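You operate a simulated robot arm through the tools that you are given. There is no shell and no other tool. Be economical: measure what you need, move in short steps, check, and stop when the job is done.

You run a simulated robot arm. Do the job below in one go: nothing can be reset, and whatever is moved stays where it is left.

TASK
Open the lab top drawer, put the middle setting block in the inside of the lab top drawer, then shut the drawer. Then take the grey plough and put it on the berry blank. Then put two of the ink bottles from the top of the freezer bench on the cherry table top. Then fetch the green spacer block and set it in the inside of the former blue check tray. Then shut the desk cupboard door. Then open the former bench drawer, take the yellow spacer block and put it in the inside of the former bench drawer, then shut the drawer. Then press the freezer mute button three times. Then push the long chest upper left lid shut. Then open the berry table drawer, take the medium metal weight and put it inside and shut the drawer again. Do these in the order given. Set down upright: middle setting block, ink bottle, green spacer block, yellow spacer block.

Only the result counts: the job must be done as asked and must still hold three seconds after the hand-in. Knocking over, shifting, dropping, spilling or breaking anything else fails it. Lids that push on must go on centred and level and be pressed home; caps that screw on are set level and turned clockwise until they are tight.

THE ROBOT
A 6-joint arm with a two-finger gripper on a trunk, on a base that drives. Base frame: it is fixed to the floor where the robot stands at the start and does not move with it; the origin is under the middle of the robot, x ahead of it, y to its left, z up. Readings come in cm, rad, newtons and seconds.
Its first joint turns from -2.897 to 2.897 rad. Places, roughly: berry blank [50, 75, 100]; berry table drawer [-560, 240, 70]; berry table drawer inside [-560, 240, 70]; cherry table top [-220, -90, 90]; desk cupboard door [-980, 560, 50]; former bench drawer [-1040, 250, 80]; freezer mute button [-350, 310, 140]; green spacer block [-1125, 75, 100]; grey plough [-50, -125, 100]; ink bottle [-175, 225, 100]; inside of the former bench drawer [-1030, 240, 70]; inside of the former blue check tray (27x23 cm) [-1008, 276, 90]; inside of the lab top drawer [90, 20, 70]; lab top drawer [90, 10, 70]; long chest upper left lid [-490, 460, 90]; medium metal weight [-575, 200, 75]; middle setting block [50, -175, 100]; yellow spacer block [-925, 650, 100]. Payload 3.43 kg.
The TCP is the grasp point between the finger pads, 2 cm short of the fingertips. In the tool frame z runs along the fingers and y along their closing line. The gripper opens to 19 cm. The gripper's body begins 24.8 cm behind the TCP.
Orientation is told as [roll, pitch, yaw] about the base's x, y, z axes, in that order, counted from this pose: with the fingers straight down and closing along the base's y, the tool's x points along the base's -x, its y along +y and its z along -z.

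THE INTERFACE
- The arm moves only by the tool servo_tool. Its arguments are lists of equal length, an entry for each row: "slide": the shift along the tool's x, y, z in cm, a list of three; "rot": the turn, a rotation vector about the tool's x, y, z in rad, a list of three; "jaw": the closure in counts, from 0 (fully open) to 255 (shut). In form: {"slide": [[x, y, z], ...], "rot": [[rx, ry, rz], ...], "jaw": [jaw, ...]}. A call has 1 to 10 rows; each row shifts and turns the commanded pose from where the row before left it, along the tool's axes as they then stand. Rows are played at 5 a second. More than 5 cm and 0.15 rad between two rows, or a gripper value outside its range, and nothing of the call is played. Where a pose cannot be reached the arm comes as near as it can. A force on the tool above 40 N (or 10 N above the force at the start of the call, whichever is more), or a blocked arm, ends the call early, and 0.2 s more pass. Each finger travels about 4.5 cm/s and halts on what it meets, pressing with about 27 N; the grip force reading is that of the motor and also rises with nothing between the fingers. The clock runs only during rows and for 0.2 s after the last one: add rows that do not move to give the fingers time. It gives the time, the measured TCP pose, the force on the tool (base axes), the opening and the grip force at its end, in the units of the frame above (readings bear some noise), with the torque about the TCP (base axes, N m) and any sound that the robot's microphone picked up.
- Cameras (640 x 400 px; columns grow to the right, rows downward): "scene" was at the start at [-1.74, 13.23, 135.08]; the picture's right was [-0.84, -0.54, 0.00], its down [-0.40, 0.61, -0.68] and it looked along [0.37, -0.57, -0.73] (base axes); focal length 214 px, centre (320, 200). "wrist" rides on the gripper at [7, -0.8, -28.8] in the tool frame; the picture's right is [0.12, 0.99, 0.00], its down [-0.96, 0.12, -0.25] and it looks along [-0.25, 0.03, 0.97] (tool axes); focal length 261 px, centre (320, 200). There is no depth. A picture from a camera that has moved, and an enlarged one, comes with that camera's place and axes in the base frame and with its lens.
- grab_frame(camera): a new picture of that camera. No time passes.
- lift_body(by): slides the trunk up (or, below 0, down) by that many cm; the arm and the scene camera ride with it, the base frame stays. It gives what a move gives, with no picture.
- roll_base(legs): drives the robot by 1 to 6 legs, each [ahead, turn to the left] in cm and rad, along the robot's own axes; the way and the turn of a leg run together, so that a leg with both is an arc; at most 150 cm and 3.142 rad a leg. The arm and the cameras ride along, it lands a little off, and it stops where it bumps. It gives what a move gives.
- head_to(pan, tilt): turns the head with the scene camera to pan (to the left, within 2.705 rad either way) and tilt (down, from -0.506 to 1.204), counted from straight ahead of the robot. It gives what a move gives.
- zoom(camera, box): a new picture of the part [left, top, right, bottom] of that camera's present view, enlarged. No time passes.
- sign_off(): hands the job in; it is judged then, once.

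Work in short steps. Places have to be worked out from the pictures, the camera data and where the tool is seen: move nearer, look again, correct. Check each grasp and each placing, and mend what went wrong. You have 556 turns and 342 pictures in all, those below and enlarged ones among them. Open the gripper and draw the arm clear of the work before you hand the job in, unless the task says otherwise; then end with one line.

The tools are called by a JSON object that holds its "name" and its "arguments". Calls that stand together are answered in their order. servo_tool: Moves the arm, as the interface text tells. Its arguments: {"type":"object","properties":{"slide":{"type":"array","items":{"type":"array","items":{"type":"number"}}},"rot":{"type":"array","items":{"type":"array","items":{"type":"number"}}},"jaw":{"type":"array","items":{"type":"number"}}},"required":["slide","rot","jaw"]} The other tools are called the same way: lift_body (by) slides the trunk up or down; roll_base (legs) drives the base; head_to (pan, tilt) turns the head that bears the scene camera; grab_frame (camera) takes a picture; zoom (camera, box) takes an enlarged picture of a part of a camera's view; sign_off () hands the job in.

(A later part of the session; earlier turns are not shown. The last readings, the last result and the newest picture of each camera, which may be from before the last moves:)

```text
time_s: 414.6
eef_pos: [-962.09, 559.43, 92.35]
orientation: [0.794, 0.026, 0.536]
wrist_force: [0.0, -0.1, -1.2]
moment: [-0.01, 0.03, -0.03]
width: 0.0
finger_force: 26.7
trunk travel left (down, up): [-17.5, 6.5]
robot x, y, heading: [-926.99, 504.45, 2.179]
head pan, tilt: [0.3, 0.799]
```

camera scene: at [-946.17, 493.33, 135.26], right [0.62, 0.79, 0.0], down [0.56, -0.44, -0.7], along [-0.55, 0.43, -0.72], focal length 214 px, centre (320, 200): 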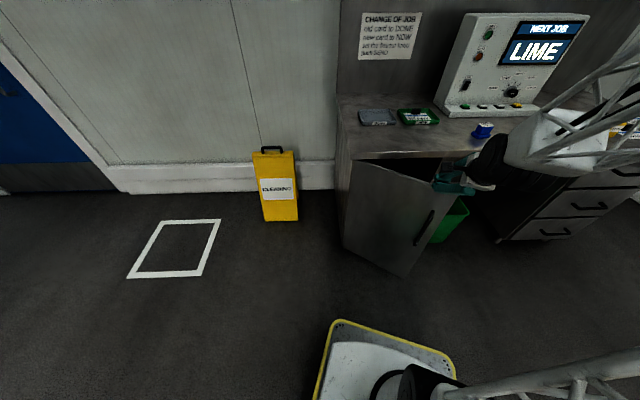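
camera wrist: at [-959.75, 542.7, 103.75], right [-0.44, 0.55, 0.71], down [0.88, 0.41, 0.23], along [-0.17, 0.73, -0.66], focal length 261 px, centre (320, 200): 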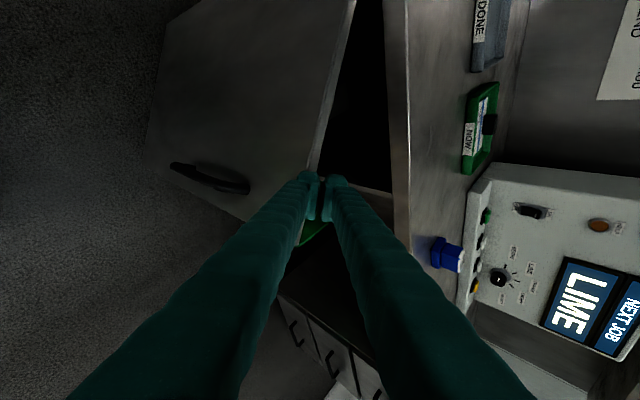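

Shift 5 cm toward the hinge side and lower the trunk fully.

{"name": "servo_tool", "arguments": {"slide": [[2.5, 0, 0], [2.4, 0, 0], [0, 0, 0]], "rot": [[0, 0, 0], [0, 0, 0], [0, 0, 0]], "jaw": [255, 255, 255]}}

{"name": "lift_body", "arguments": {"by": -17.4}}

{"name": "grab_frame", "arguments": {"camera": "wrist"}}

{"name": "grab_frame", "arguments": {"camera": "scene"}}

```text
time_s: 415.4
eef_pos: [-966.27, 556.73, 92.49]
orientation: [0.794, 0.028, 0.537]
wrist_force: [-0.4, 0.5, 0.3]
moment: [0.01, 0.03, 0.0]
width: 0.0
finger_force: 26.7
trunk travel left (down, up): [-17.5, 6.5]
robot x, y, heading: [-926.77, 504.2, 2.178]
head pan, tilt: [0.3, 0.799]
```

```text
time_s: 417.4
eef_pos: [-966.17, 556.75, 75.06]
orientation: [0.796, 0.025, 0.536]
wrist_force: [-0.3, -0.2, -0.4]
moment: [0.02, 0.03, 0.03]
width: 0.0
finger_force: 26.7
trunk travel left (down, up): [-0.1, 23.9]
robot x, y, heading: [-926.69, 504.71, 2.181]
head pan, tilt: [0.3, 0.799]
```

```text
214 pictures are left
camera wrist: at [-960.98, 535.36, 94.85], right [-0.44, 0.55, 0.71], down [0.88, 0.41, 0.23], along [-0.17, 0.73, -0.66], focal length 261 px, centre (320, 200)
```

wrist: 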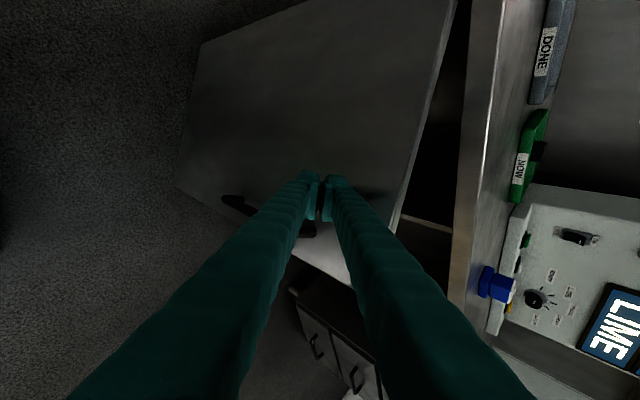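

```text
213 pictures are left
camera scene: at [-946.22, 493.38, 117.85], right [0.62, 0.79, 0.0], down [0.56, -0.44, -0.7], along [-0.55, 0.43, -0.72], focal length 214 px, centre (320, 200)
```

scene: 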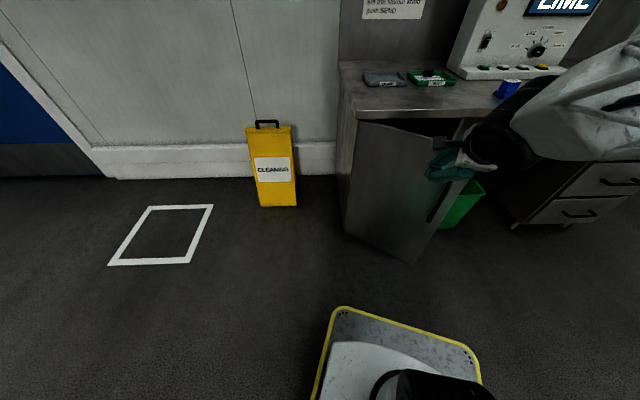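

The fingertips face the door below its top. Push by driving forward, in steps.

{"name": "roll_base", "arguments": {"legs": [[14, 0]]}}

{"name": "grab_frame", "arguments": {"camera": "wrist"}}

```text
time_s: 418.7
eef_pos: [-974.29, 568.39, 75.08]
orientation: [0.792, 0.026, 0.538]
wrist_force: [-0.4, 0.9, 1.1]
moment: [0.02, -0.01, 0.03]
width: 0.01
finger_force: 27.3
trunk travel left (down, up): [-0.1, 23.9]
robot x, y, heading: [-934.54, 516.23, 2.176]
head pan, tilt: [0.3, 0.799]
```

```text
212 pictures are left
camera wrist: at [-969.0, 546.93, 94.84], right [-0.44, 0.55, 0.71], down [0.88, 0.41, 0.23], along [-0.17, 0.73, -0.66], focal length 261 px, centre (320, 200)
```

wrist: 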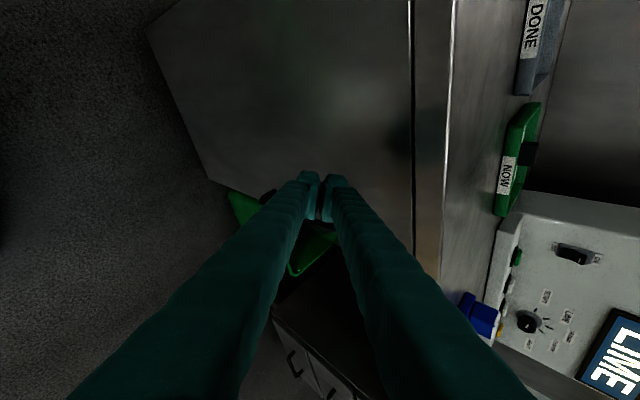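

The door has swung nearly to the desk front. Push on.

{"name": "roll_base", "arguments": {"legs": [[8, 0]]}}

{"name": "grab_frame", "arguments": {"camera": "wrist"}}

{"name": "grab_frame", "arguments": {"camera": "scene"}}

```text
time_s: 419.8
eef_pos: [-977.92, 573.88, 74.72]
orientation: [0.789, 0.025, 0.532]
wrist_force: [5.5, -4.0, 2.1]
moment: [0.15, 0.17, 0.03]
width: 0.0
finger_force: 26.5
trunk travel left (down, up): [-0.1, 23.9]
robot x, y, heading: [-938.61, 522.07, 2.175]
head pan, tilt: [0.3, 0.799]
stopped in leg 1: the force on the tool passed its limit at 145 N (the readings are from after the stop); the commanded pose is now the measured one
```

```text
211 pictures are left
camera wrist: at [-972.79, 552.54, 94.65], right [-0.44, 0.55, 0.71], down [0.88, 0.41, 0.23], along [-0.16, 0.73, -0.67], focal length 261 px, centre (320, 200)
```

wrist: 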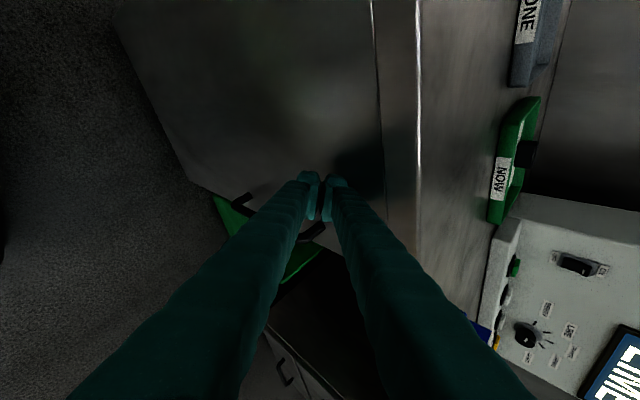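

```text
210 pictures are left
camera scene: at [-958.18, 510.67, 117.83], right [0.62, 0.79, 0.0], down [0.56, -0.44, -0.7], along [-0.55, 0.43, -0.72], focal length 214 px, centre (320, 200)
```

scene: 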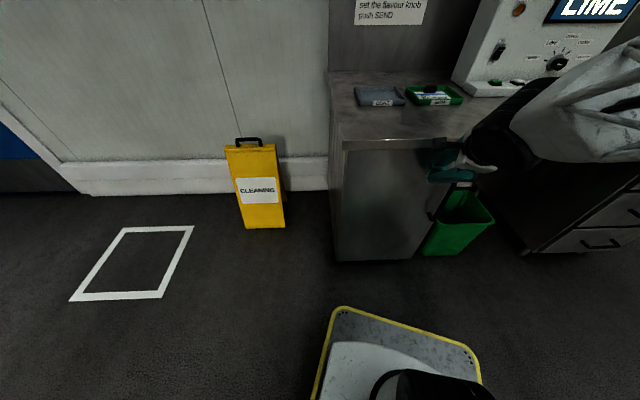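

The door is against its stop. Back away and check it is fully shut.

{"name": "roll_base", "arguments": {"legs": [[-30, 0]]}}

{"name": "lift_body", "arguments": {"by": 17.4}}

{"name": "zoom", "arguments": {"camera": "scene", "box": [300, 80, 540, 280]}}

```text
time_s: 421.9
eef_pos: [-960.75, 549.09, 74.89]
orientation: [0.788, 0.025, 0.533]
wrist_force: [0.9, 0.0, -0.1]
moment: [-0.01, 0.02, -0.06]
width: 0.0
finger_force: 27.1
trunk travel left (down, up): [-0.1, 23.9]
robot x, y, heading: [-922.03, 496.75, 2.175]
head pan, tilt: [0.3, 0.799]
```

```text
time_s: 423.8
eef_pos: [-960.65, 549.04, 92.26]
orientation: [0.79, 0.024, 0.533]
wrist_force: [-0.2, 0.4, 0.1]
moment: [0.0, 0.0, 0.01]
width: 0.01
finger_force: 26.9
trunk travel left (down, up): [-17.5, 6.5]
robot x, y, heading: [-921.58, 496.88, 2.171]
head pan, tilt: [0.3, 0.799]
```

```text
2.00 times, centred on (420, 180) of scene
camera zoom: at [-941.02, 485.79, 135.24], right [0.62, 0.79, 0.0], down [0.56, -0.44, -0.7], along [-0.55, 0.43, -0.72], focal length 429 px, centre (120, 240)
```

zoom: 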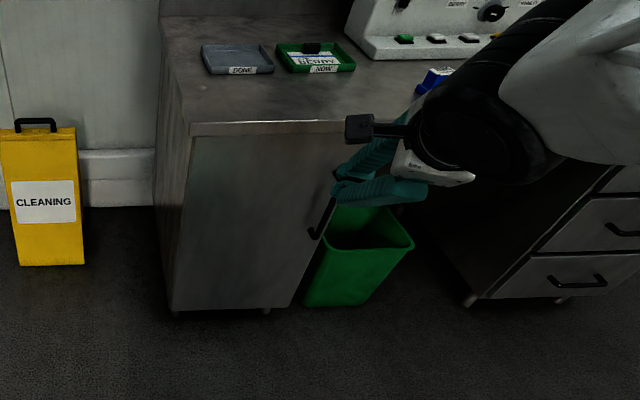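

Cupboard door is flush. Now the former bench drawer (handle ≈ (-1046,255,81)): set the tool upright again and drive to the same relative stance that worked at the lab drawer.

{"name": "servo_tool", "arguments": {"slide": [[0, 2, -2], [0, 2, -2], [0, 2, -2], [0, 1, -2], [0, 0, -3], [0, 0, -4], [0, 0, -4], [0, 0, -4], [0, 0, -4], [0, 0, 0]], "rot": [[0.132, 0, 0], [0.132, 0, 0], [0.132, 0, 0], [0.132, 0, 0], [0.132, 0, 0], [0.132, 0, 0], [0, 0, 0], [0, 0, 0], [0, 0, 0], [0, 0, 0]], "jaw": [255, 255, 255, 255, 255, 255, 255, 255, 255, 255]}}

```text
time_s: 426.0
eef_pos: [-959.98, 549.45, 121.81]
orientation: [-0.005, 0.026, 0.533]
wrist_force: [-0.1, -0.6, 0.6]
moment: [-0.02, 0.02, 0.04]
width: 0.0
finger_force: 26.7
trunk travel left (down, up): [-17.5, 6.5]
robot x, y, heading: [-921.52, 496.8, 2.177]
head pan, tilt: [0.3, 0.799]
```

{"name": "roll_base", "arguments": {"legs": [[0, 1.878], [100, 0], [105, 0], [0, 0.675]]}}

{"name": "head_to", "arguments": {"pan": 0.0, "tilt": 0.8}}

{"name": "grab_frame", "arguments": {"camera": "scene"}}

{"name": "grab_frame", "arguments": {"camera": "wrist"}}

```text
time_s: 442.8
eef_pos: [-1043.09, 270.1, 121.66]
orientation: [-0.002, 0.024, 3.097]
wrist_force: [-0.5, -0.1, 0.4]
moment: [-0.03, -0.02, -0.01]
width: 0.0
finger_force: 27.0
trunk travel left (down, up): [-17.5, 6.5]
robot x, y, heading: [-1046.86, 334.88, -1.541]
head pan, tilt: [0.3, 0.799]
```

```text
time_s: 443.6
eef_pos: [-1043.13, 270.14, 121.77]
orientation: [-0.001, 0.024, 3.098]
wrist_force: [0.4, 0.3, 0.3]
moment: [0.05, 0.05, 0.0]
width: 0.0
finger_force: 27.3
trunk travel left (down, up): [-17.5, 6.5]
robot x, y, heading: [-1046.75, 334.91, -1.544]
head pan, tilt: [0.0, 0.799]
```

```text
208 pictures are left
camera scene: at [-1026.81, 333.5, 135.24], right [-1.0, -0.03, 0.0], down [-0.02, 0.72, -0.7], along [0.02, -0.7, -0.72], focal length 214 px, centre (320, 200)
```

scene: 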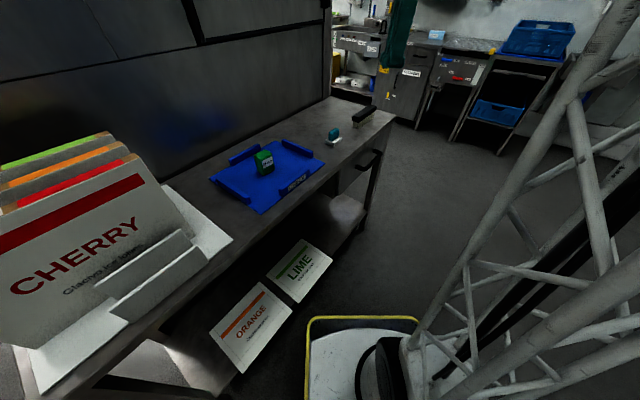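

```text
207 pictures are left
camera wrist: at [-1036.64, 270.59, 150.67], right [0.08, -1.0, 0.0], down [-0.97, -0.07, 0.22], along [-0.22, -0.02, -0.97], focal length 261 px, centre (320, 200)
```

wrist: 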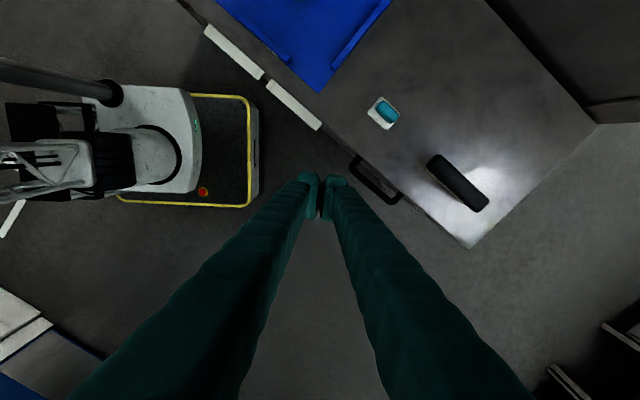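

Handle centre confirmed at (-1046.3,254.6,≈81). Yaw the tool square to the drawer and move out to a standoff.

{"name": "servo_tool", "arguments": {"slide": [[0, 0, 0], [0, 0, 0], [0, 0, 0], [0, 0, 0], [0, 0, 0], [0, 0, 0], [0, 0, 0]], "rot": [[0, 0, -0.14], [0, 0, -0.14], [0, 0, -0.14], [0, 0, -0.14], [0, 0, -0.14], [0, 0, -0.14], [0, 0, -0.145]], "jaw": [200, 160, 160, 160, 160, 160, 160]}}

{"name": "servo_tool", "arguments": {"slide": [[-2.9, -3.7, 0], [-2.9, -3.7, 0], [-2.9, -3.7, 0], [-2.9, -3.7, 0], [-2.9, -3.7, 0], [0, 0, 0], [0, 0, 0], [0, 0, 0], [0, 0, 0], [0, 0, 0]], "rot": [[0, 0, 0], [0, 0, 0], [0, 0, 0], [0, 0, 0], [0, 0, 0], [-0.131, 0, 0], [-0.131, 0, 0], [-0.131, 0, 0], [-0.131, 0, 0], [-0.131, 0, 0]], "jaw": [160, 160, 160, 160, 160, 160, 160, 160, 160, 160]}}

{"name": "servo_tool", "arguments": {"slide": [[0, 0, 0], [0, 0, 0], [0, 0, 0], [0, 0, 0], [0, 0, 0], [0, 0, 0], [0, 0, 0], [0, 0, 0]], "rot": [[-0.131, 0, 0], [-0.131, 0, 0], [-0.131, 0, 0], [-0.131, 0, 0], [-0.131, 0, 0], [-0.131, 0, 0], [-0.131, 0, 0], [0, 0, 0]], "jaw": [160, 160, 160, 160, 160, 160, 160, 160]}}

{"name": "grab_frame", "arguments": {"camera": "wrist"}}

```text
time_s: 445.2
eef_pos: [-1043.09, 270.0, 121.74]
orientation: [0.019, 0.017, -2.197]
wrist_force: [-0.6, -0.8, -0.2]
moment: [0.02, -0.03, 0.01]
width: 7.07
finger_force: 0.1
trunk travel left (down, up): [-17.5, 6.5]
robot x, y, heading: [-1046.38, 335.2, -1.54]
head pan, tilt: [0.0, 0.799]
```

```text
time_s: 447.4
eef_pos: [-1066.61, 269.14, 121.13]
orientation: [0.677, 0.013, -2.199]
wrist_force: [0.5, 0.2, 0.2]
moment: [0.06, 0.12, 0.03]
width: 7.09
finger_force: 0.0
trunk travel left (down, up): [-17.5, 6.5]
robot x, y, heading: [-1046.56, 335.46, -1.543]
head pan, tilt: [0.0, 0.799]
```

```text
time_s: 449.2
eef_pos: [-1066.63, 269.22, 121.05]
orientation: [1.594, 0.016, -2.201]
wrist_force: [0.5, -0.5, 0.2]
moment: [0.04, 0.01, 0.02]
width: 7.09
finger_force: 0.0
trunk travel left (down, up): [-17.5, 6.5]
robot x, y, heading: [-1046.78, 334.62, -1.54]
head pan, tilt: [0.0, 0.799]
```

```text
206 pictures are left
camera wrist: at [-1085.6, 291.87, 119.77], right [0.04, 0.1, 0.99], down [-0.77, -0.63, 0.09], along [0.64, -0.77, 0.05], focal length 261 px, centre (320, 200)
```

wrist: 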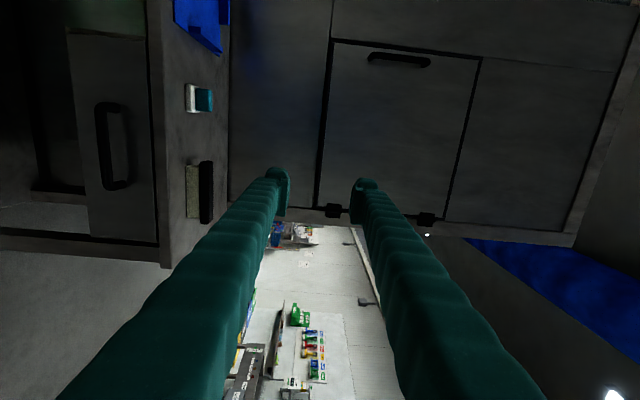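

Level and square. Correct the small roll and descend to handle height (81).

{"name": "servo_tool", "arguments": {"slide": [[0, -4.4, 0], [0, -4.4, 0], [0, -4.4, 0], [0, -4.4, 0], [0, -4.4, 0], [0, -4.4, 0], [0, -4.4, 0], [0, -4.4, 0], [0, -4.4, 0], [0, 0, 0]], "rot": [[0.023, 0, 0], [0, 0, 0], [0, 0, 0], [0, 0, 0], [0, 0, 0], [0, 0, 0], [0, 0, 0], [0, 0, 0], [0, 0, 0], [0, 0, 0]], "jaw": [160, 160, 160, 160, 160, 160, 160, 160, 160, 160]}}

{"name": "grab_frame", "arguments": {"camera": "wrist"}}

```text
time_s: 451.4
eef_pos: [-1066.14, 269.59, 81.53]
orientation: [1.57, 0.017, -2.2]
wrist_force: [0.2, -0.1, 0.7]
moment: [0.02, 0.02, -0.02]
width: 7.08
finger_force: 0.1
trunk travel left (down, up): [-17.5, 6.5]
robot x, y, heading: [-1046.81, 334.94, -1.548]
head pan, tilt: [0.0, 0.799]
```

```text
205 pictures are left
camera wrist: at [-1085.27, 292.29, 80.84], right [0.06, 0.08, 0.99], down [-0.77, -0.63, 0.1], along [0.64, -0.77, 0.02], focal length 261 px, centre (320, 200)
```

wrist: 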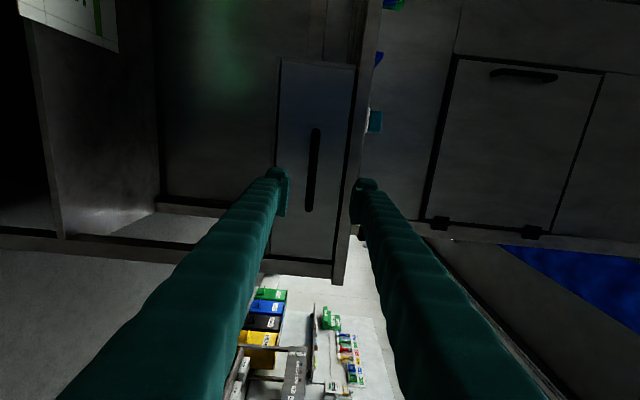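

Handle straight ahead at z≈80. Advance 19 cm, lowering 1.4.

{"name": "servo_tool", "arguments": {"slide": [[-0.2, -0.7, 4.5], [-0.2, -0.7, 4.5], [0, 0, 4.5], [0, 0, 4.5], [0, 0, 1], [0, 0, 0]], "rot": [[0, 0, 0], [0, 0, 0], [0, 0, 0], [0, 0, 0], [0, 0, 0], [0, 0, 0]], "jaw": [160, 160, 160, 160, 160, 160]}}

{"name": "grab_frame", "arguments": {"camera": "wrist"}}

```text
time_s: 452.8
eef_pos: [-1051.03, 258.29, 80.17]
orientation: [1.569, 0.016, -2.2]
wrist_force: [-0.4, -0.2, -0.4]
moment: [-0.01, 0.01, 0.03]
width: 7.08
finger_force: 0.0
trunk travel left (down, up): [-17.5, 6.5]
robot x, y, heading: [-1046.7, 335.08, -1.544]
head pan, tilt: [0.0, 0.799]
```

```text
204 pictures are left
camera wrist: at [-1070.06, 280.89, 79.48], right [0.06, 0.08, 0.99], down [-0.77, -0.63, 0.1], along [0.64, -0.77, 0.02], focal length 261 px, centre (320, 200)
```

wrist: 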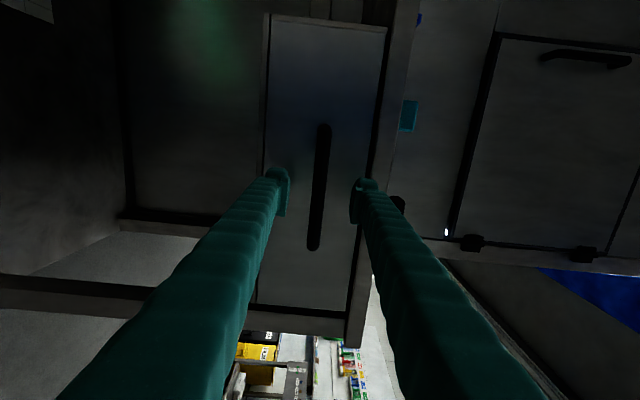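

Handle is between the fingers. Advance 6 cm and close.

{"name": "servo_tool", "arguments": {"slide": [[0, 0, 3], [0, 0, 3], [0, 0, 0], [0, 0, 0], [0, 0, 0], [0, 0, 0], [0, 0, 0]], "rot": [[0, 0, 0], [0, 0, 0], [0, 0, 0], [0, 0, 0], [0, 0, 0], [0, 0, 0], [0, 0, 0]], "jaw": [160, 160, 220, 255, 255, 255, 255]}}

{"name": "grab_frame", "arguments": {"camera": "wrist"}}

```text
time_s: 454.4
eef_pos: [-1046.16, 254.72, 79.96]
orientation: [1.569, 0.015, -2.199]
wrist_force: [0.9, 2.8, -18.9]
moment: [-1.53, 0.66, -0.16]
width: 1.31
finger_force: 42.6
trunk travel left (down, up): [-17.5, 6.5]
robot x, y, heading: [-1046.79, 334.62, -1.542]
head pan, tilt: [0.0, 0.799]
```

```text
203 pictures are left
camera wrist: at [-1065.18, 277.37, 79.36], right [0.06, 0.08, 0.99], down [-0.77, -0.63, 0.1], along [0.64, -0.77, 0.02], focal length 261 px, centre (320, 200)
```

wrist: 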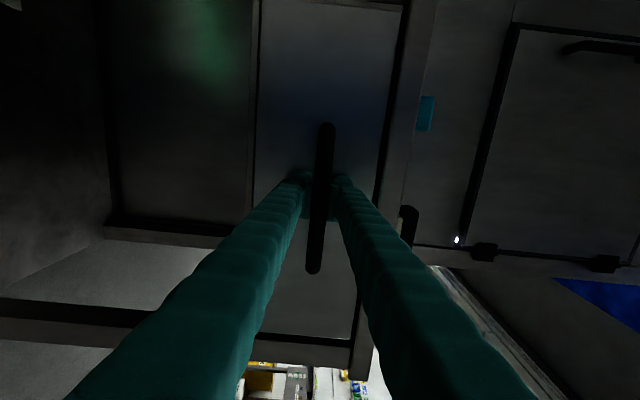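

Gripped. Pull the drawer out.

{"name": "servo_tool", "arguments": {"slide": [[0, -0.3, 0], [0, 0, -2.5], [0, 0, -2.5], [0, 0, -2.5], [0, 0, -2.5], [0, 0, -2.5], [0, 0, -2.5], [0, 0, 0]], "rot": [[0, 0, 0], [0, 0, 0], [0, 0, 0], [0, 0, 0], [0, 0, 0], [0, 0, 0], [0, 0, 0], [0, 0, 0]], "jaw": [255, 255, 255, 255, 255, 255, 255, 255]}}

{"name": "grab_frame", "arguments": {"camera": "scene"}}

```text
time_s: 456.2
eef_pos: [-1058.36, 263.56, 79.94]
orientation: [1.571, 0.015, -2.199]
wrist_force: [8.5, 10.5, 24.6]
moment: [-1.09, 1.29, -0.3]
width: 1.27
finger_force: 45.5
trunk travel left (down, up): [-17.5, 6.5]
robot x, y, heading: [-1046.46, 334.75, -1.543]
head pan, tilt: [0.0, 0.799]
```

```text
202 pictures are left
camera scene: at [-1026.8, 333.6, 135.26], right [-1.0, -0.03, 0.0], down [-0.02, 0.72, -0.7], along [0.02, -0.7, -0.72], focal length 214 px, centre (320, 200)
```

scene: 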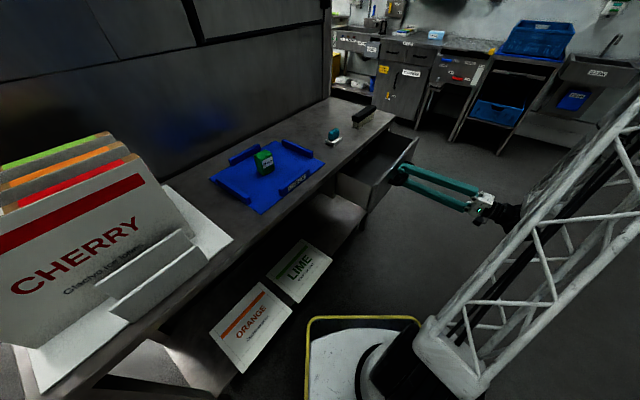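

Opens well (15 cm). Pull another 10 cm.

{"name": "servo_tool", "arguments": {"slide": [[0.15, 0.1, -2.5], [0.15, 0, -2.5], [0.1, 0, -2.5], [0, 0, -2.5], [0, 0, -1.5], [0, 0, 0]], "rot": [[0, 0, 0], [0, 0, 0], [0, 0, 0], [0, 0, 0], [0, 0, 0], [0, 0, 0]], "jaw": [255, 255, 255, 255, 255, 255]}}

{"name": "zoom", "arguments": {"camera": "scene", "box": [300, 90, 540, 240]}}

```text
time_s: 457.1
eef_pos: [-1064.3, 267.82, 80.0]
orientation: [1.568, 0.012, -2.202]
wrist_force: [-1.8, -1.6, 2.9]
moment: [-1.25, 0.87, -1.62]
width: 1.27
finger_force: 44.2
trunk travel left (down, up): [-17.5, 6.5]
robot x, y, heading: [-1046.84, 335.1, -1.542]
head pan, tilt: [0.0, 0.799]
stopped in row 4: the force on the tool passed its limit at 43 N (the readings are from after the stop); the commanded pose is now the measured one
```

```text
2.67 times, centred on (420, 165) of scene
camera zoom: at [-1026.85, 333.41, 135.2], right [-1.0, -0.03, 0.0], down [-0.02, 0.72, -0.7], along [0.02, -0.7, -0.72], focal length 572 px, centre (53, 293)
```

zoom: 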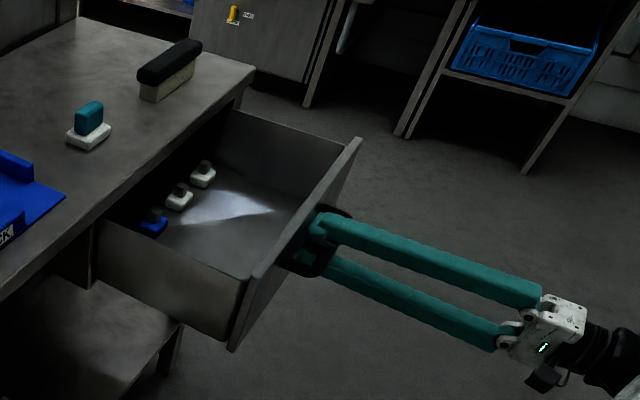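

Drawer is 22 cm open, with free floor in front. Release and back away.

{"name": "servo_tool", "arguments": {"slide": [[0, 0, 0], [0, 0, 0], [0, 0, 0], [0, 0, -4], [0, 0, -4], [0, 0, -4], [0, 4.5, 0], [0, 4.5, 0], [0, 4.5, 0], [0, 4.5, 0]], "rot": [[0, 0, 0], [0, 0, 0], [0, 0, 0], [0, 0, 0], [0, 0, 0], [0, 0, 0], [0, 0, 0], [0, 0, 0], [0, 0, 0], [0, 0, 0]], "jaw": [200, 160, 160, 160, 160, 160, 160, 160, 160, 160]}}

{"name": "servo_tool", "arguments": {"slide": [[0, 4.5, 0], [0, 4.5, 0], [0, 4.5, 0], [0, 4.5, 0], [0, 4.5, 0], [0, 0, 0]], "rot": [[0, 0, 0], [0, 0, 0], [0, 0, 0], [0, 0, 0], [0, 0, 0], [0, 0, 0]], "jaw": [160, 160, 160, 160, 160, 160]}}

{"name": "servo_tool", "arguments": {"slide": [[0, 0, 0], [0, 0, 0], [0, 0, 0], [0, 0, 0], [0, 0, 0], [0, 0, 0], [0, 0, 0], [0, 0, 0], [0, 0, 0], [0, 0, 0]], "rot": [[0.143, 0, 0], [0.143, 0, 0], [0.143, 0, 0], [0.143, 0, 0], [0.143, 0, 0], [0.143, 0, 0], [0.143, 0, 0], [0.143, 0, 0], [0.143, 0, 0], [0.143, 0, 0]], "jaw": [160, 160, 160, 160, 160, 160, 160, 160, 160, 160]}}

{"name": "grab_frame", "arguments": {"camera": "scene"}}

```text
time_s: 459.3
eef_pos: [-1074.13, 274.87, 97.98]
orientation: [1.569, 0.014, -2.205]
wrist_force: [-0.3, -0.2, -0.3]
moment: [-0.05, -0.14, 0.14]
width: 7.09
finger_force: 0.1
trunk travel left (down, up): [-17.5, 6.5]
robot x, y, heading: [-1046.76, 334.95, -1.548]
head pan, tilt: [0.0, 0.799]
```

```text
time_s: 460.7
eef_pos: [-1074.27, 274.4, 120.65]
orientation: [1.567, 0.013, -2.205]
wrist_force: [0.3, -0.8, -0.6]
moment: [0.02, 0.02, 0.0]
width: 7.07
finger_force: 0.1
trunk travel left (down, up): [-17.5, 6.5]
robot x, y, heading: [-1046.31, 334.9, -1.546]
head pan, tilt: [0.0, 0.799]
```

```text
time_s: 462.9
eef_pos: [-1074.47, 274.58, 120.57]
orientation: [0.138, 0.013, -2.206]
wrist_force: [-0.2, 0.8, 0.1]
moment: [-0.11, -0.14, 0.0]
width: 7.07
finger_force: 0.1
trunk travel left (down, up): [-17.5, 6.5]
robot x, y, heading: [-1046.87, 335.14, -1.544]
head pan, tilt: [0.0, 0.799]
```

```text
200 pictures are left
camera scene: at [-1026.87, 333.45, 135.25], right [-1.0, -0.03, 0.0], down [-0.02, 0.72, -0.7], along [0.02, -0.7, -0.72], focal length 214 px, centre (320, 200)
```

scene: 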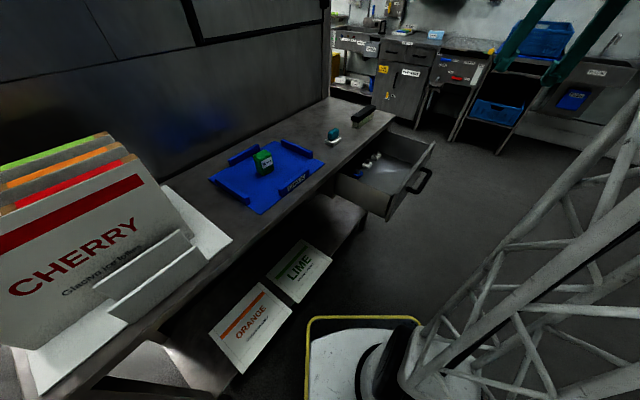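

Drawer stays open. Now go for the yellow spacer on the desk: straighten the tool and reverse across to the desk's far part.

{"name": "servo_tool", "arguments": {"slide": [[0, 0, -1], [0, 0, -1], [0, 0, -1], [0, 0, 0]], "rot": [[0.138, 0, 0], [0, 0, 0], [0, 0, 0], [0, 0, 0]], "jaw": [160, 160, 160, 160]}}

{"name": "roll_base", "arguments": {"legs": [[0, -0.57], [-100, 0], [-100, 0], [-100, 0], [0, -1.1]]}}

{"name": "head_to", "arguments": {"pan": -0.3, "tilt": 0.6}}

{"name": "grab_frame", "arguments": {"camera": "scene"}}

{"name": "grab_frame", "arguments": {"camera": "wrist"}}

```text
time_s: 463.9
eef_pos: [-1074.39, 274.7, 123.57]
orientation: [0.004, 0.014, -2.204]
wrist_force: [0.4, 0.0, -0.3]
moment: [0.04, -0.02, 0.01]
width: 7.07
finger_force: 0.0
trunk travel left (down, up): [-17.5, 6.5]
robot x, y, heading: [-1046.59, 334.71, -1.542]
head pan, tilt: [0.0, 0.799]
```

```text
time_s: 483.2
eef_pos: [-947.87, 624.92, 123.53]
orientation: [0.002, 0.014, 2.414]
wrist_force: [-0.2, 0.3, -0.3]
moment: [-0.03, -0.02, 0.0]
width: 7.11
finger_force: 0.0
trunk travel left (down, up): [-17.5, 6.5]
robot x, y, heading: [-890.7, 591.71, 3.072]
head pan, tilt: [0.0, 0.799]
```

```text
time_s: 484.0
eef_pos: [-947.87, 624.89, 123.47]
orientation: [0.002, 0.014, 2.414]
wrist_force: [-0.3, 0.0, 0.2]
moment: [0.02, 0.0, -0.01]
width: 7.08
finger_force: 0.1
trunk travel left (down, up): [-17.5, 6.5]
robot x, y, heading: [-890.61, 591.4, 3.076]
head pan, tilt: [-0.3, 0.6]
```

```text
199 pictures are left
camera scene: at [-894.18, 574.61, 136.93], right [0.36, 0.93, 0.0], down [0.53, -0.2, -0.82], along [-0.77, 0.3, -0.57], focal length 214 px, centre (320, 200)
```

scene: 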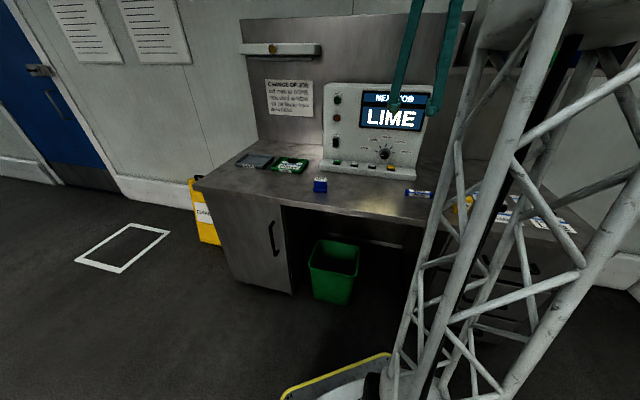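

```text
198 pictures are left
camera wrist: at [-942.23, 621.13, 152.38], right [-0.57, -0.82, 0.0], down [-0.8, 0.56, 0.23], along [-0.19, 0.13, -0.97], focal length 261 px, centre (320, 200)
```

wrist: 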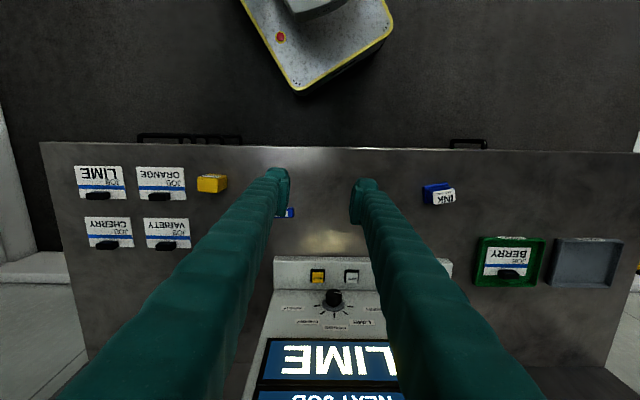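

The yellow block is at about (-935,651). Zoom for its shape.

{"name": "zoom", "arguments": {"camera": "wrist", "box": [130, 130, 310, 240]}}

```text
3.56 times, centred on (220, 185) of wrist
camera zoom: at [-942.23, 621.13, 152.38], right [-0.57, -0.82, 0.0], down [-0.8, 0.56, 0.23], along [-0.19, 0.13, -0.97], focal length 927 px, centre (676, 253)
```

zoom: 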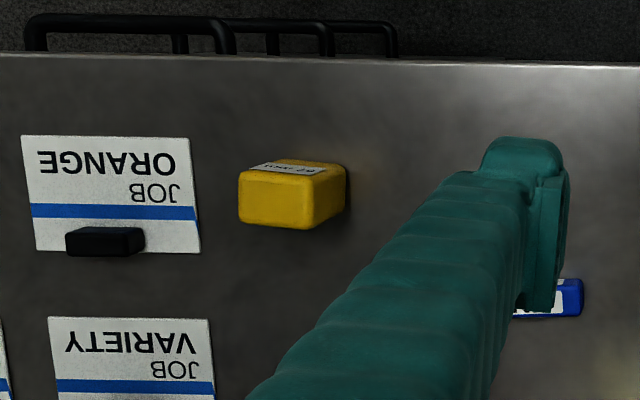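

Block is ~5 x 3.5 cm, long axis along the desk. Slide over it, then turn the tool to close across it.

{"name": "servo_tool", "arguments": {"slide": [[-1.2, -4.1, 0], [-1.2, -4.1, 0], [-1.2, -4.1, 0], [-1.2, -4.1, 0], [-1.2, -4.1, 0], [-1.2, -4.1, 0], [-1.2, -4.1, 0], [0, 0, 0], [0, 0, 0], [0, 0, 0]], "rot": [[0, 0, 0], [0, 0, 0], [0, 0, 0], [0, 0, 0], [0, 0, 0], [0, 0, 0], [0, 0, 0], [0, 0, 0.14], [0, 0, 0.14], [0, 0, 0.14]], "jaw": [160, 160, 160, 160, 160, 160, 150, 140, 130, 130]}}

{"name": "servo_tool", "arguments": {"slide": [[0, 0, 0], [0, 0, 0], [0, 0, 0], [0, 0, 0], [0, 0, 2], [0, 0, 3], [0, 0, 4], [0, 0, 4], [0, 0, 0]], "rot": [[0, 0, 0.14], [0, 0, 0.14], [0, 0, 0.14], [0, 0, 0.14], [0, 0, 0.14], [0, 0, 0.14], [0, 0, 0.14], [0, 0, 0.12], [0, 0, 0]], "jaw": [130, 130, 130, 130, 130, 130, 130, 130, 130]}}

{"name": "grab_frame", "arguments": {"camera": "wrist"}}

```text
time_s: 486.2
eef_pos: [-935.1, 651.88, 123.29]
orientation: [-0.003, 0.012, 1.991]
wrist_force: [0.9, 0.3, 0.0]
moment: [0.03, -0.02, 0.0]
width: 9.34
finger_force: 0.0
trunk travel left (down, up): [-17.5, 6.5]
robot x, y, heading: [-890.57, 591.33, 3.074]
head pan, tilt: [-0.3, 0.6]
```

```text
time_s: 488.2
eef_pos: [-934.83, 651.87, 110.35]
orientation: [-0.013, 0.004, 0.891]
wrist_force: [-0.6, 0.2, -0.2]
moment: [0.03, 0.03, -0.02]
width: 9.31
finger_force: 0.0
trunk travel left (down, up): [-17.5, 6.5]
robot x, y, heading: [-890.63, 591.34, 3.076]
head pan, tilt: [-0.3, 0.6]
```

```text
196 pictures are left
camera wrist: at [-938.83, 646.06, 139.05], right [-0.85, 0.53, -0.01], down [0.51, 0.82, 0.24], along [0.14, 0.2, -0.97], focal length 261 px, centre (320, 200)
```

wrist: 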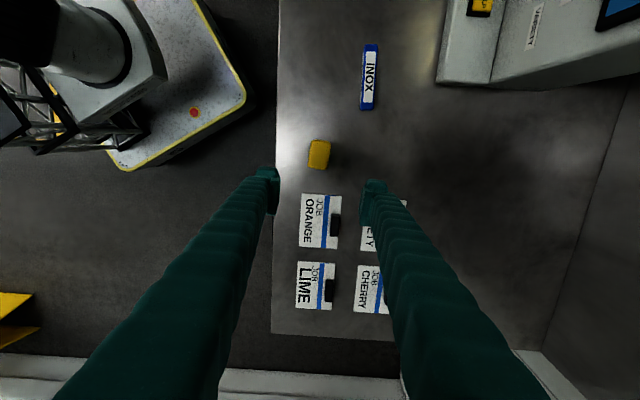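

Triangulated block top: (-936.4,648.7,≈92). Correct 3.4 cm and descend partway.

{"name": "servo_tool", "arguments": {"slide": [[3.35, -0.8, 0], [0, 0, 4], [0, 0, 4], [0, 0, 0]], "rot": [[0, 0, 0], [0, 0, 0], [0, 0, 0], [0, 0, 0]], "jaw": [130, 130, 130, 130]}}

{"name": "zoom", "arguments": {"camera": "wrist", "box": [200, 100, 440, 260]}}

{"name": "zoom", "arguments": {"camera": "scene", "box": [360, 120, 600, 260]}}

```text
time_s: 489.2
eef_pos: [-936.43, 648.64, 102.38]
orientation: [-0.015, 0.004, 0.895]
wrist_force: [0.3, -0.3, 0.1]
moment: [-0.02, -0.01, -0.01]
width: 9.31
finger_force: 0.1
trunk travel left (down, up): [-17.5, 6.5]
robot x, y, heading: [-890.6, 591.75, 3.074]
head pan, tilt: [-0.3, 0.6]
```

```text
2.50 times, centred on (320, 180) of wrist
camera zoom: at [-940.31, 642.91, 131.18], right [-0.85, 0.53, -0.01], down [0.51, 0.82, 0.24], along [0.14, 0.2, -0.97], focal length 652 px, centre (320, 250)
```

zoom: 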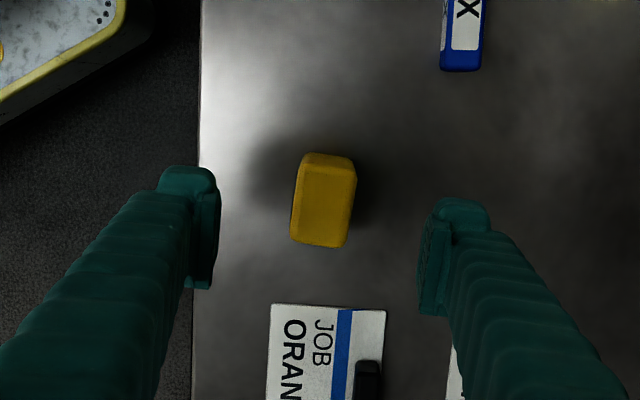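

```text
2.67 times, centred on (480, 190) of scene
camera zoom: at [-894.18, 574.64, 136.93], right [0.36, 0.93, 0.0], down [0.53, -0.2, -0.82], along [-0.77, 0.3, -0.57], focal length 572 px, centre (-107, 227)
```

zoom: 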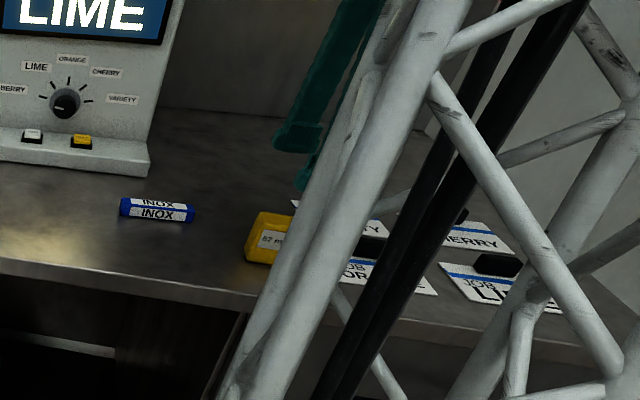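

Aligned. Descend and grip.

{"name": "servo_tool", "arguments": {"slide": [[0, 0, 4.5], [0, 0, 4.5], [0, 0, 3], [0, 0, 0], [0, 0, 0], [0, 0, 0], [0, 0, 0], [0, 0, 0]], "rot": [[0, 0, 0], [0, 0, 0], [0, 0, 0], [0, 0, 0], [0, 0, 0], [0, 0, 0], [0, 0, 0], [0, 0, 0]], "jaw": [130, 130, 130, 190, 255, 255, 255, 255]}}

{"name": "zoom", "arguments": {"camera": "wrist", "box": [200, 100, 440, 260]}}

```text
time_s: 491.0
eef_pos: [-936.35, 648.32, 90.5]
orientation: [-0.015, 0.002, 0.893]
wrist_force: [0.0, 0.4, -0.8]
moment: [-0.03, -0.02, 0.0]
width: 3.48
finger_force: 27.8
trunk travel left (down, up): [-17.5, 6.5]
robot x, y, heading: [-890.61, 591.77, 3.074]
head pan, tilt: [-0.3, 0.6]
```

```text
2.50 times, centred on (320, 180) of wrist
camera zoom: at [-940.22, 642.72, 119.17], right [-0.85, 0.53, -0.01], down [0.51, 0.82, 0.24], along [0.14, 0.2, -0.97], focal length 652 px, centre (320, 250)
```

zoom: 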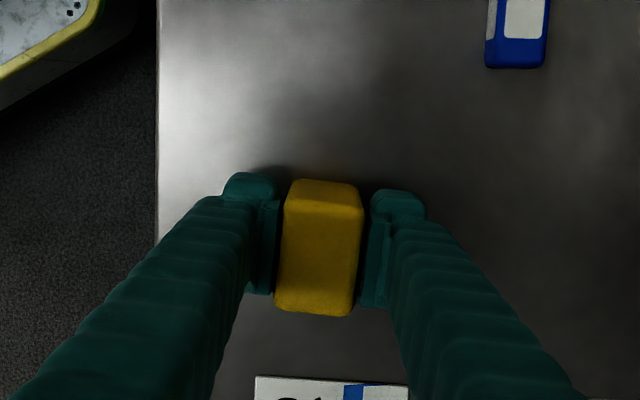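

Held. Lift.

{"name": "servo_tool", "arguments": {"slide": [[0, 0, -2], [0, 0, -4.5], [0, 0, -4.5], [0, 0, -4.5], [0, 0, -4.5], [0, 0, -4.5], [0, 0, -4.5], [0, 0, -4], [0, 0, 0]], "rot": [[0, 0, 0], [0, 0, 0], [0, 0, 0], [0, 0, 0], [0, 0, 0], [0, 0, 0], [0, 0, 0], [0, 0, 0], [0, 0, 0]], "jaw": [255, 255, 255, 255, 255, 255, 255, 255, 255]}}

{"name": "grab_frame", "arguments": {"camera": "wrist"}}

```text
time_s: 493.0
eef_pos: [-936.47, 648.71, 123.34]
orientation: [-0.013, 0.001, 0.892]
wrist_force: [-0.6, -0.3, -1.5]
moment: [0.01, 0.01, 0.0]
width: 3.48
finger_force: 26.7
trunk travel left (down, up): [-17.5, 6.5]
robot x, y, heading: [-890.55, 591.2, 3.075]
head pan, tilt: [-0.3, 0.6]
```

```text
192 pictures are left
camera wrist: at [-940.4, 643.02, 152.13], right [-0.85, 0.53, -0.01], down [0.51, 0.82, 0.24], along [0.14, 0.2, -0.97], focal length 261 px, centre (320, 200)
```

wrist: 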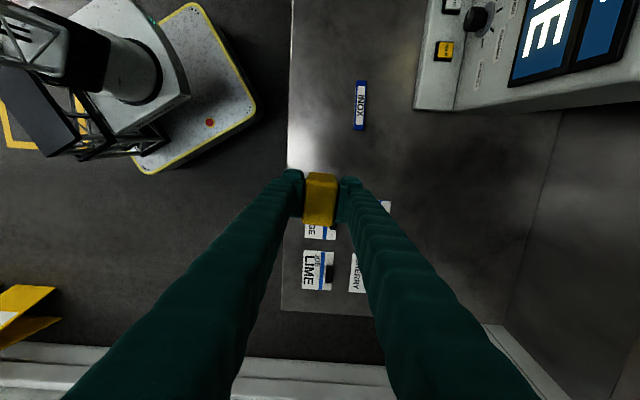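

Block held. Pull in a little and drive back to the former bench stance.

{"name": "servo_tool", "arguments": {"slide": [[0.9, -4, 0], [0.9, -4, 0], [0, 0, 0]], "rot": [[0, 0, 0], [0, 0, 0], [0, 0, 0]], "jaw": [255, 255, 255]}}

{"name": "roll_base", "arguments": {"legs": [[0, 1.091], [100, 0], [100, 0], [100, 0], [0, 0.573]]}}

{"name": "head_to", "arguments": {"pan": 0.0, "tilt": 0.8}}

{"name": "grab_frame", "arguments": {"camera": "scene"}}

```text
time_s: 493.8
eef_pos: [-931.37, 642.28, 123.44]
orientation: [-0.011, 0.002, 0.894]
wrist_force: [0.2, -0.3, -1.2]
moment: [0.07, 0.04, -0.02]
width: 3.49
finger_force: 27.3
trunk travel left (down, up): [-17.5, 6.5]
robot x, y, heading: [-890.72, 591.7, 3.073]
head pan, tilt: [-0.3, 0.6]
```

```text
time_s: 513.1
eef_pos: [-1091.58, 287.91, 123.46]
orientation: [-0.013, 0.001, 2.563]
wrist_force: [0.1, 0.0, -1.0]
moment: [-0.02, 0.03, -0.01]
width: 3.46
finger_force: 27.3
trunk travel left (down, up): [-17.5, 6.5]
robot x, y, heading: [-1045.02, 333.85, -1.541]
head pan, tilt: [-0.3, 0.6]
```

```text
time_s: 513.9
eef_pos: [-1091.44, 287.76, 123.41]
orientation: [-0.014, 0.002, 2.564]
wrist_force: [-0.1, 0.4, -1.6]
moment: [0.04, -0.02, -0.02]
width: 3.45
finger_force: 27.1
trunk travel left (down, up): [-17.5, 6.5]
robot x, y, heading: [-1045.09, 333.47, -1.54]
head pan, tilt: [0.0, 0.799]
```

```text
191 pictures are left
camera scene: at [-1025.1, 332.16, 135.25], right [-1.0, -0.03, 0.0], down [-0.02, 0.72, -0.7], along [0.02, -0.7, -0.72], focal length 214 px, centre (320, 200)
```

scene: 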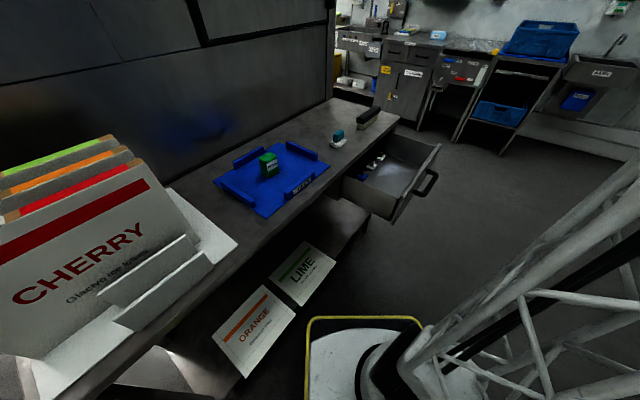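

Move over the open drawer.

{"name": "servo_tool", "arguments": {"slide": [[4.5, 0.2, 0], [4.5, 0.2, 0], [4.5, 0.2, 0], [4.5, 0.2, 0], [4.5, 0.2, 0], [4.5, 0.2, 0], [4.5, 0.2, 0], [4.5, 0.2, 0], [4.5, 0.2, 0], [4.0, 0.2, 0]], "rot": [[0, 0, 0], [0, 0, 0], [0, 0, 0], [0, 0, 0], [0, 0, 0], [0, 0, 0], [0, 0, 0], [0, 0, 0], [0, 0, 0], [0, 0, 0]], "jaw": [255, 255, 255, 255, 255, 255, 255, 255, 255, 255]}}

{"name": "grab_frame", "arguments": {"camera": "wrist"}}

```text
time_s: 516.1
eef_pos: [-1055.39, 261.9, 123.54]
orientation: [-0.012, 0.002, 2.563]
wrist_force: [0.4, -0.1, -0.5]
moment: [-0.16, -0.14, -0.03]
width: 3.48
finger_force: 27.4
trunk travel left (down, up): [-17.5, 6.5]
robot x, y, heading: [-1044.75, 333.48, -1.541]
head pan, tilt: [0.0, 0.799]
```

```text
190 pictures are left
camera wrist: at [-1049.16, 258.51, 152.31], right [-0.44, -0.9, -0.01], down [-0.87, 0.43, 0.24], along [-0.21, 0.12, -0.97], focal length 261 px, centre (320, 200)
```

wrist: 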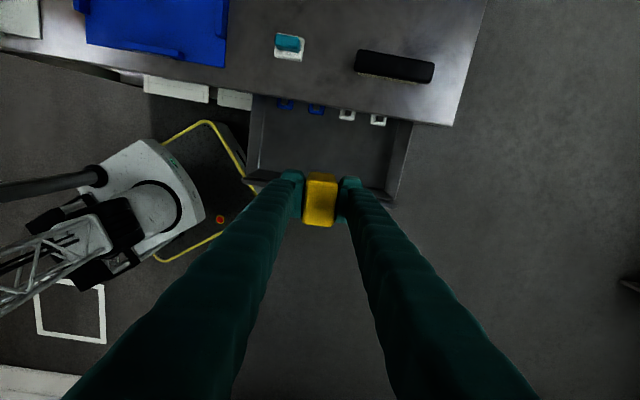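

Shift 4 cm toward the bench so the block lands mid-way between panel and the little items, then descend.

{"name": "servo_tool", "arguments": {"slide": [[4, 0, 0], [0, 0, 4.5], [0, 0, 4.5], [0, 0, 4.5], [0, 0, 4.5], [0, 0, 4.5], [0, 0, 4.5], [0, 0, 0]], "rot": [[0, 0, 0], [0, 0, 0], [0, 0, 0], [0, 0, 0], [0, 0, 0], [0, 0, 0], [0, 0, 0], [0, 0, 0]], "jaw": [255, 255, 255, 255, 255, 255, 255, 255]}}

{"name": "grab_frame", "arguments": {"camera": "wrist"}}

```text
time_s: 517.9
eef_pos: [-1051.63, 259.95, 96.5]
orientation: [-0.014, 0.002, 2.563]
wrist_force: [-0.7, -0.2, -1.4]
moment: [0.0, -0.02, -0.01]
width: 3.48
finger_force: 27.2
trunk travel left (down, up): [-17.5, 6.5]
robot x, y, heading: [-1044.52, 333.8, -1.543]
head pan, tilt: [0.0, 0.799]
```

```text
189 pictures are left
camera wrist: at [-1045.49, 256.56, 125.25], right [-0.44, -0.9, -0.01], down [-0.87, 0.43, 0.24], along [-0.21, 0.12, -0.97], focal length 261 px, centre (320, 200)
```

wrist: 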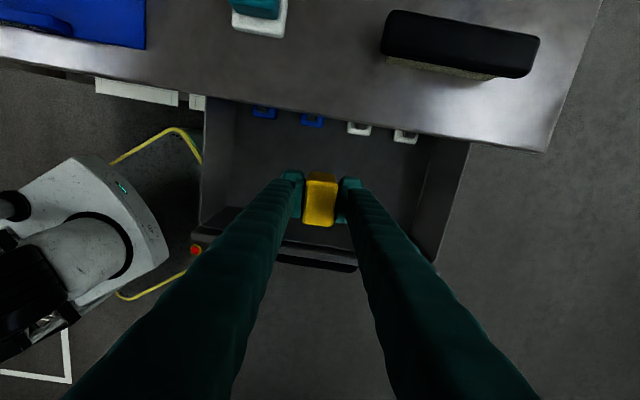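

Well positioned. Continue down, then feel for the floor.

{"name": "servo_tool", "arguments": {"slide": [[0, 0, 4], [0, 0, 4], [0, 0, 3], [0, 0, 1], [0, 0, 0.8], [0, 0, 0.5], [0, 0, 0.5], [0, 0, 0.5], [0, 0, 0.5], [0, 0, 0.5]], "rot": [[0, 0, 0], [0, 0, 0], [0, 0, 0], [0, 0, 0], [0, 0, 0], [0, 0, 0], [0, 0, 0], [0, 0, 0], [0, 0, 0], [0, 0, 0]], "jaw": [255, 255, 255, 255, 255, 255, 255, 255, 255, 255]}}

{"name": "grab_frame", "arguments": {"camera": "wrist"}}

```text
time_s: 520.1
eef_pos: [-1051.64, 260.06, 81.24]
orientation: [-0.012, 0.002, 2.562]
wrist_force: [0.5, -0.3, -0.7]
moment: [-0.01, -0.01, 0.0]
width: 3.45
finger_force: 27.1
trunk travel left (down, up): [-17.5, 6.5]
robot x, y, heading: [-1045.05, 333.28, -1.543]
head pan, tilt: [0.0, 0.799]
```

```text
188 pictures are left
camera wrist: at [-1045.34, 256.66, 110.04], right [-0.44, -0.9, -0.01], down [-0.87, 0.43, 0.24], along [-0.21, 0.12, -0.97], focal length 261 px, centre (320, 200)
```

wrist: 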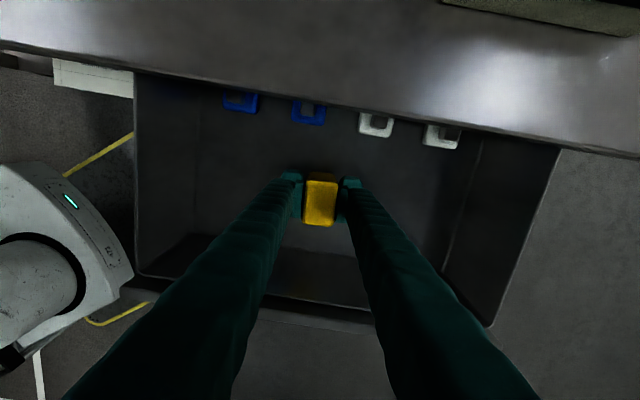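

{"name": "servo_tool", "arguments": {"slide": [[0, 0, 0.6], [0, 0, 0.6], [0, 0, 0.5], [0, 0, 0.5], [0, 0, 0.5], [0, 0, 0.5], [0, 0, 0.5], [0, 0, 0.5], [0, 0, 0.5], [0, 0, 0.5]], "rot": [[0, 0, 0], [0, 0, 0], [0, 0, 0], [0, 0, 0], [0, 0, 0], [0, 0, 0], [0, 0, 0], [0, 0, 0], [0, 0, 0], [0, 0, 0]], "jaw": [255, 255, 255, 255, 255, 255, 255, 255, 255, 255]}}

```text
time_s: 522.3
eef_pos: [-1051.38, 260.07, 76.21]
orientation: [-0.012, 0.004, 2.562]
wrist_force: [-0.7, -1.8, 24.1]
moment: [-0.04, -0.03, 0.03]
width: 3.49
finger_force: 26.4
trunk travel left (down, up): [-17.5, 6.5]
robot x, y, heading: [-1044.9, 333.84, -1.541]
head pan, tilt: [0.0, 0.799]
```

Contact (24 N). Relieve, release, and rise.

{"name": "servo_tool", "arguments": {"slide": [[0, 0, -0.2], [0, 0, 0], [0, 0, 0], [0, 0, 0], [0, 0, -3], [0, 0, -4], [0, 0, -4.5], [0, 0, -4.5]], "rot": [[0, 0, 0], [0, 0, 0], [0, 0, 0], [0, 0, 0], [0, 0, 0], [0, 0, 0], [0, 0, 0], [0, 0, 0]], "jaw": [255, 190, 160, 160, 160, 160, 160, 160]}}

{"name": "grab_frame", "arguments": {"camera": "wrist"}}

```text
time_s: 524.1
eef_pos: [-1051.65, 259.94, 92.2]
orientation: [-0.016, 0.002, 2.562]
wrist_force: [0.9, 0.0, -0.3]
moment: [0.08, -0.01, 0.0]
width: 7.11
finger_force: 0.1
trunk travel left (down, up): [-17.5, 6.5]
robot x, y, heading: [-1045.01, 333.56, -1.542]
head pan, tilt: [0.0, 0.799]
```

```text
187 pictures are left
camera wrist: at [-1045.4, 256.51, 120.96], right [-0.44, -0.9, -0.01], down [-0.87, 0.43, 0.24], along [-0.21, 0.12, -0.97], focal length 261 px, centre (320, 200)
```

wrist: 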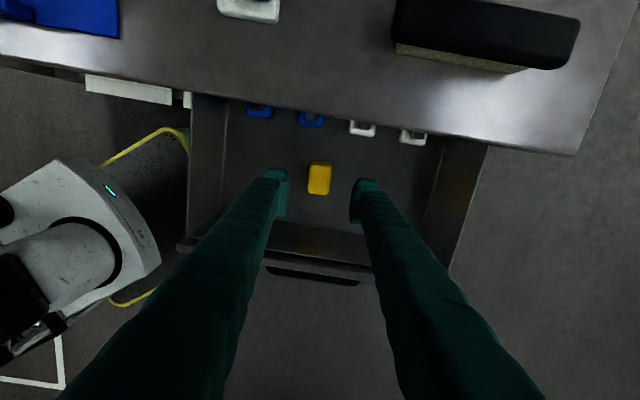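

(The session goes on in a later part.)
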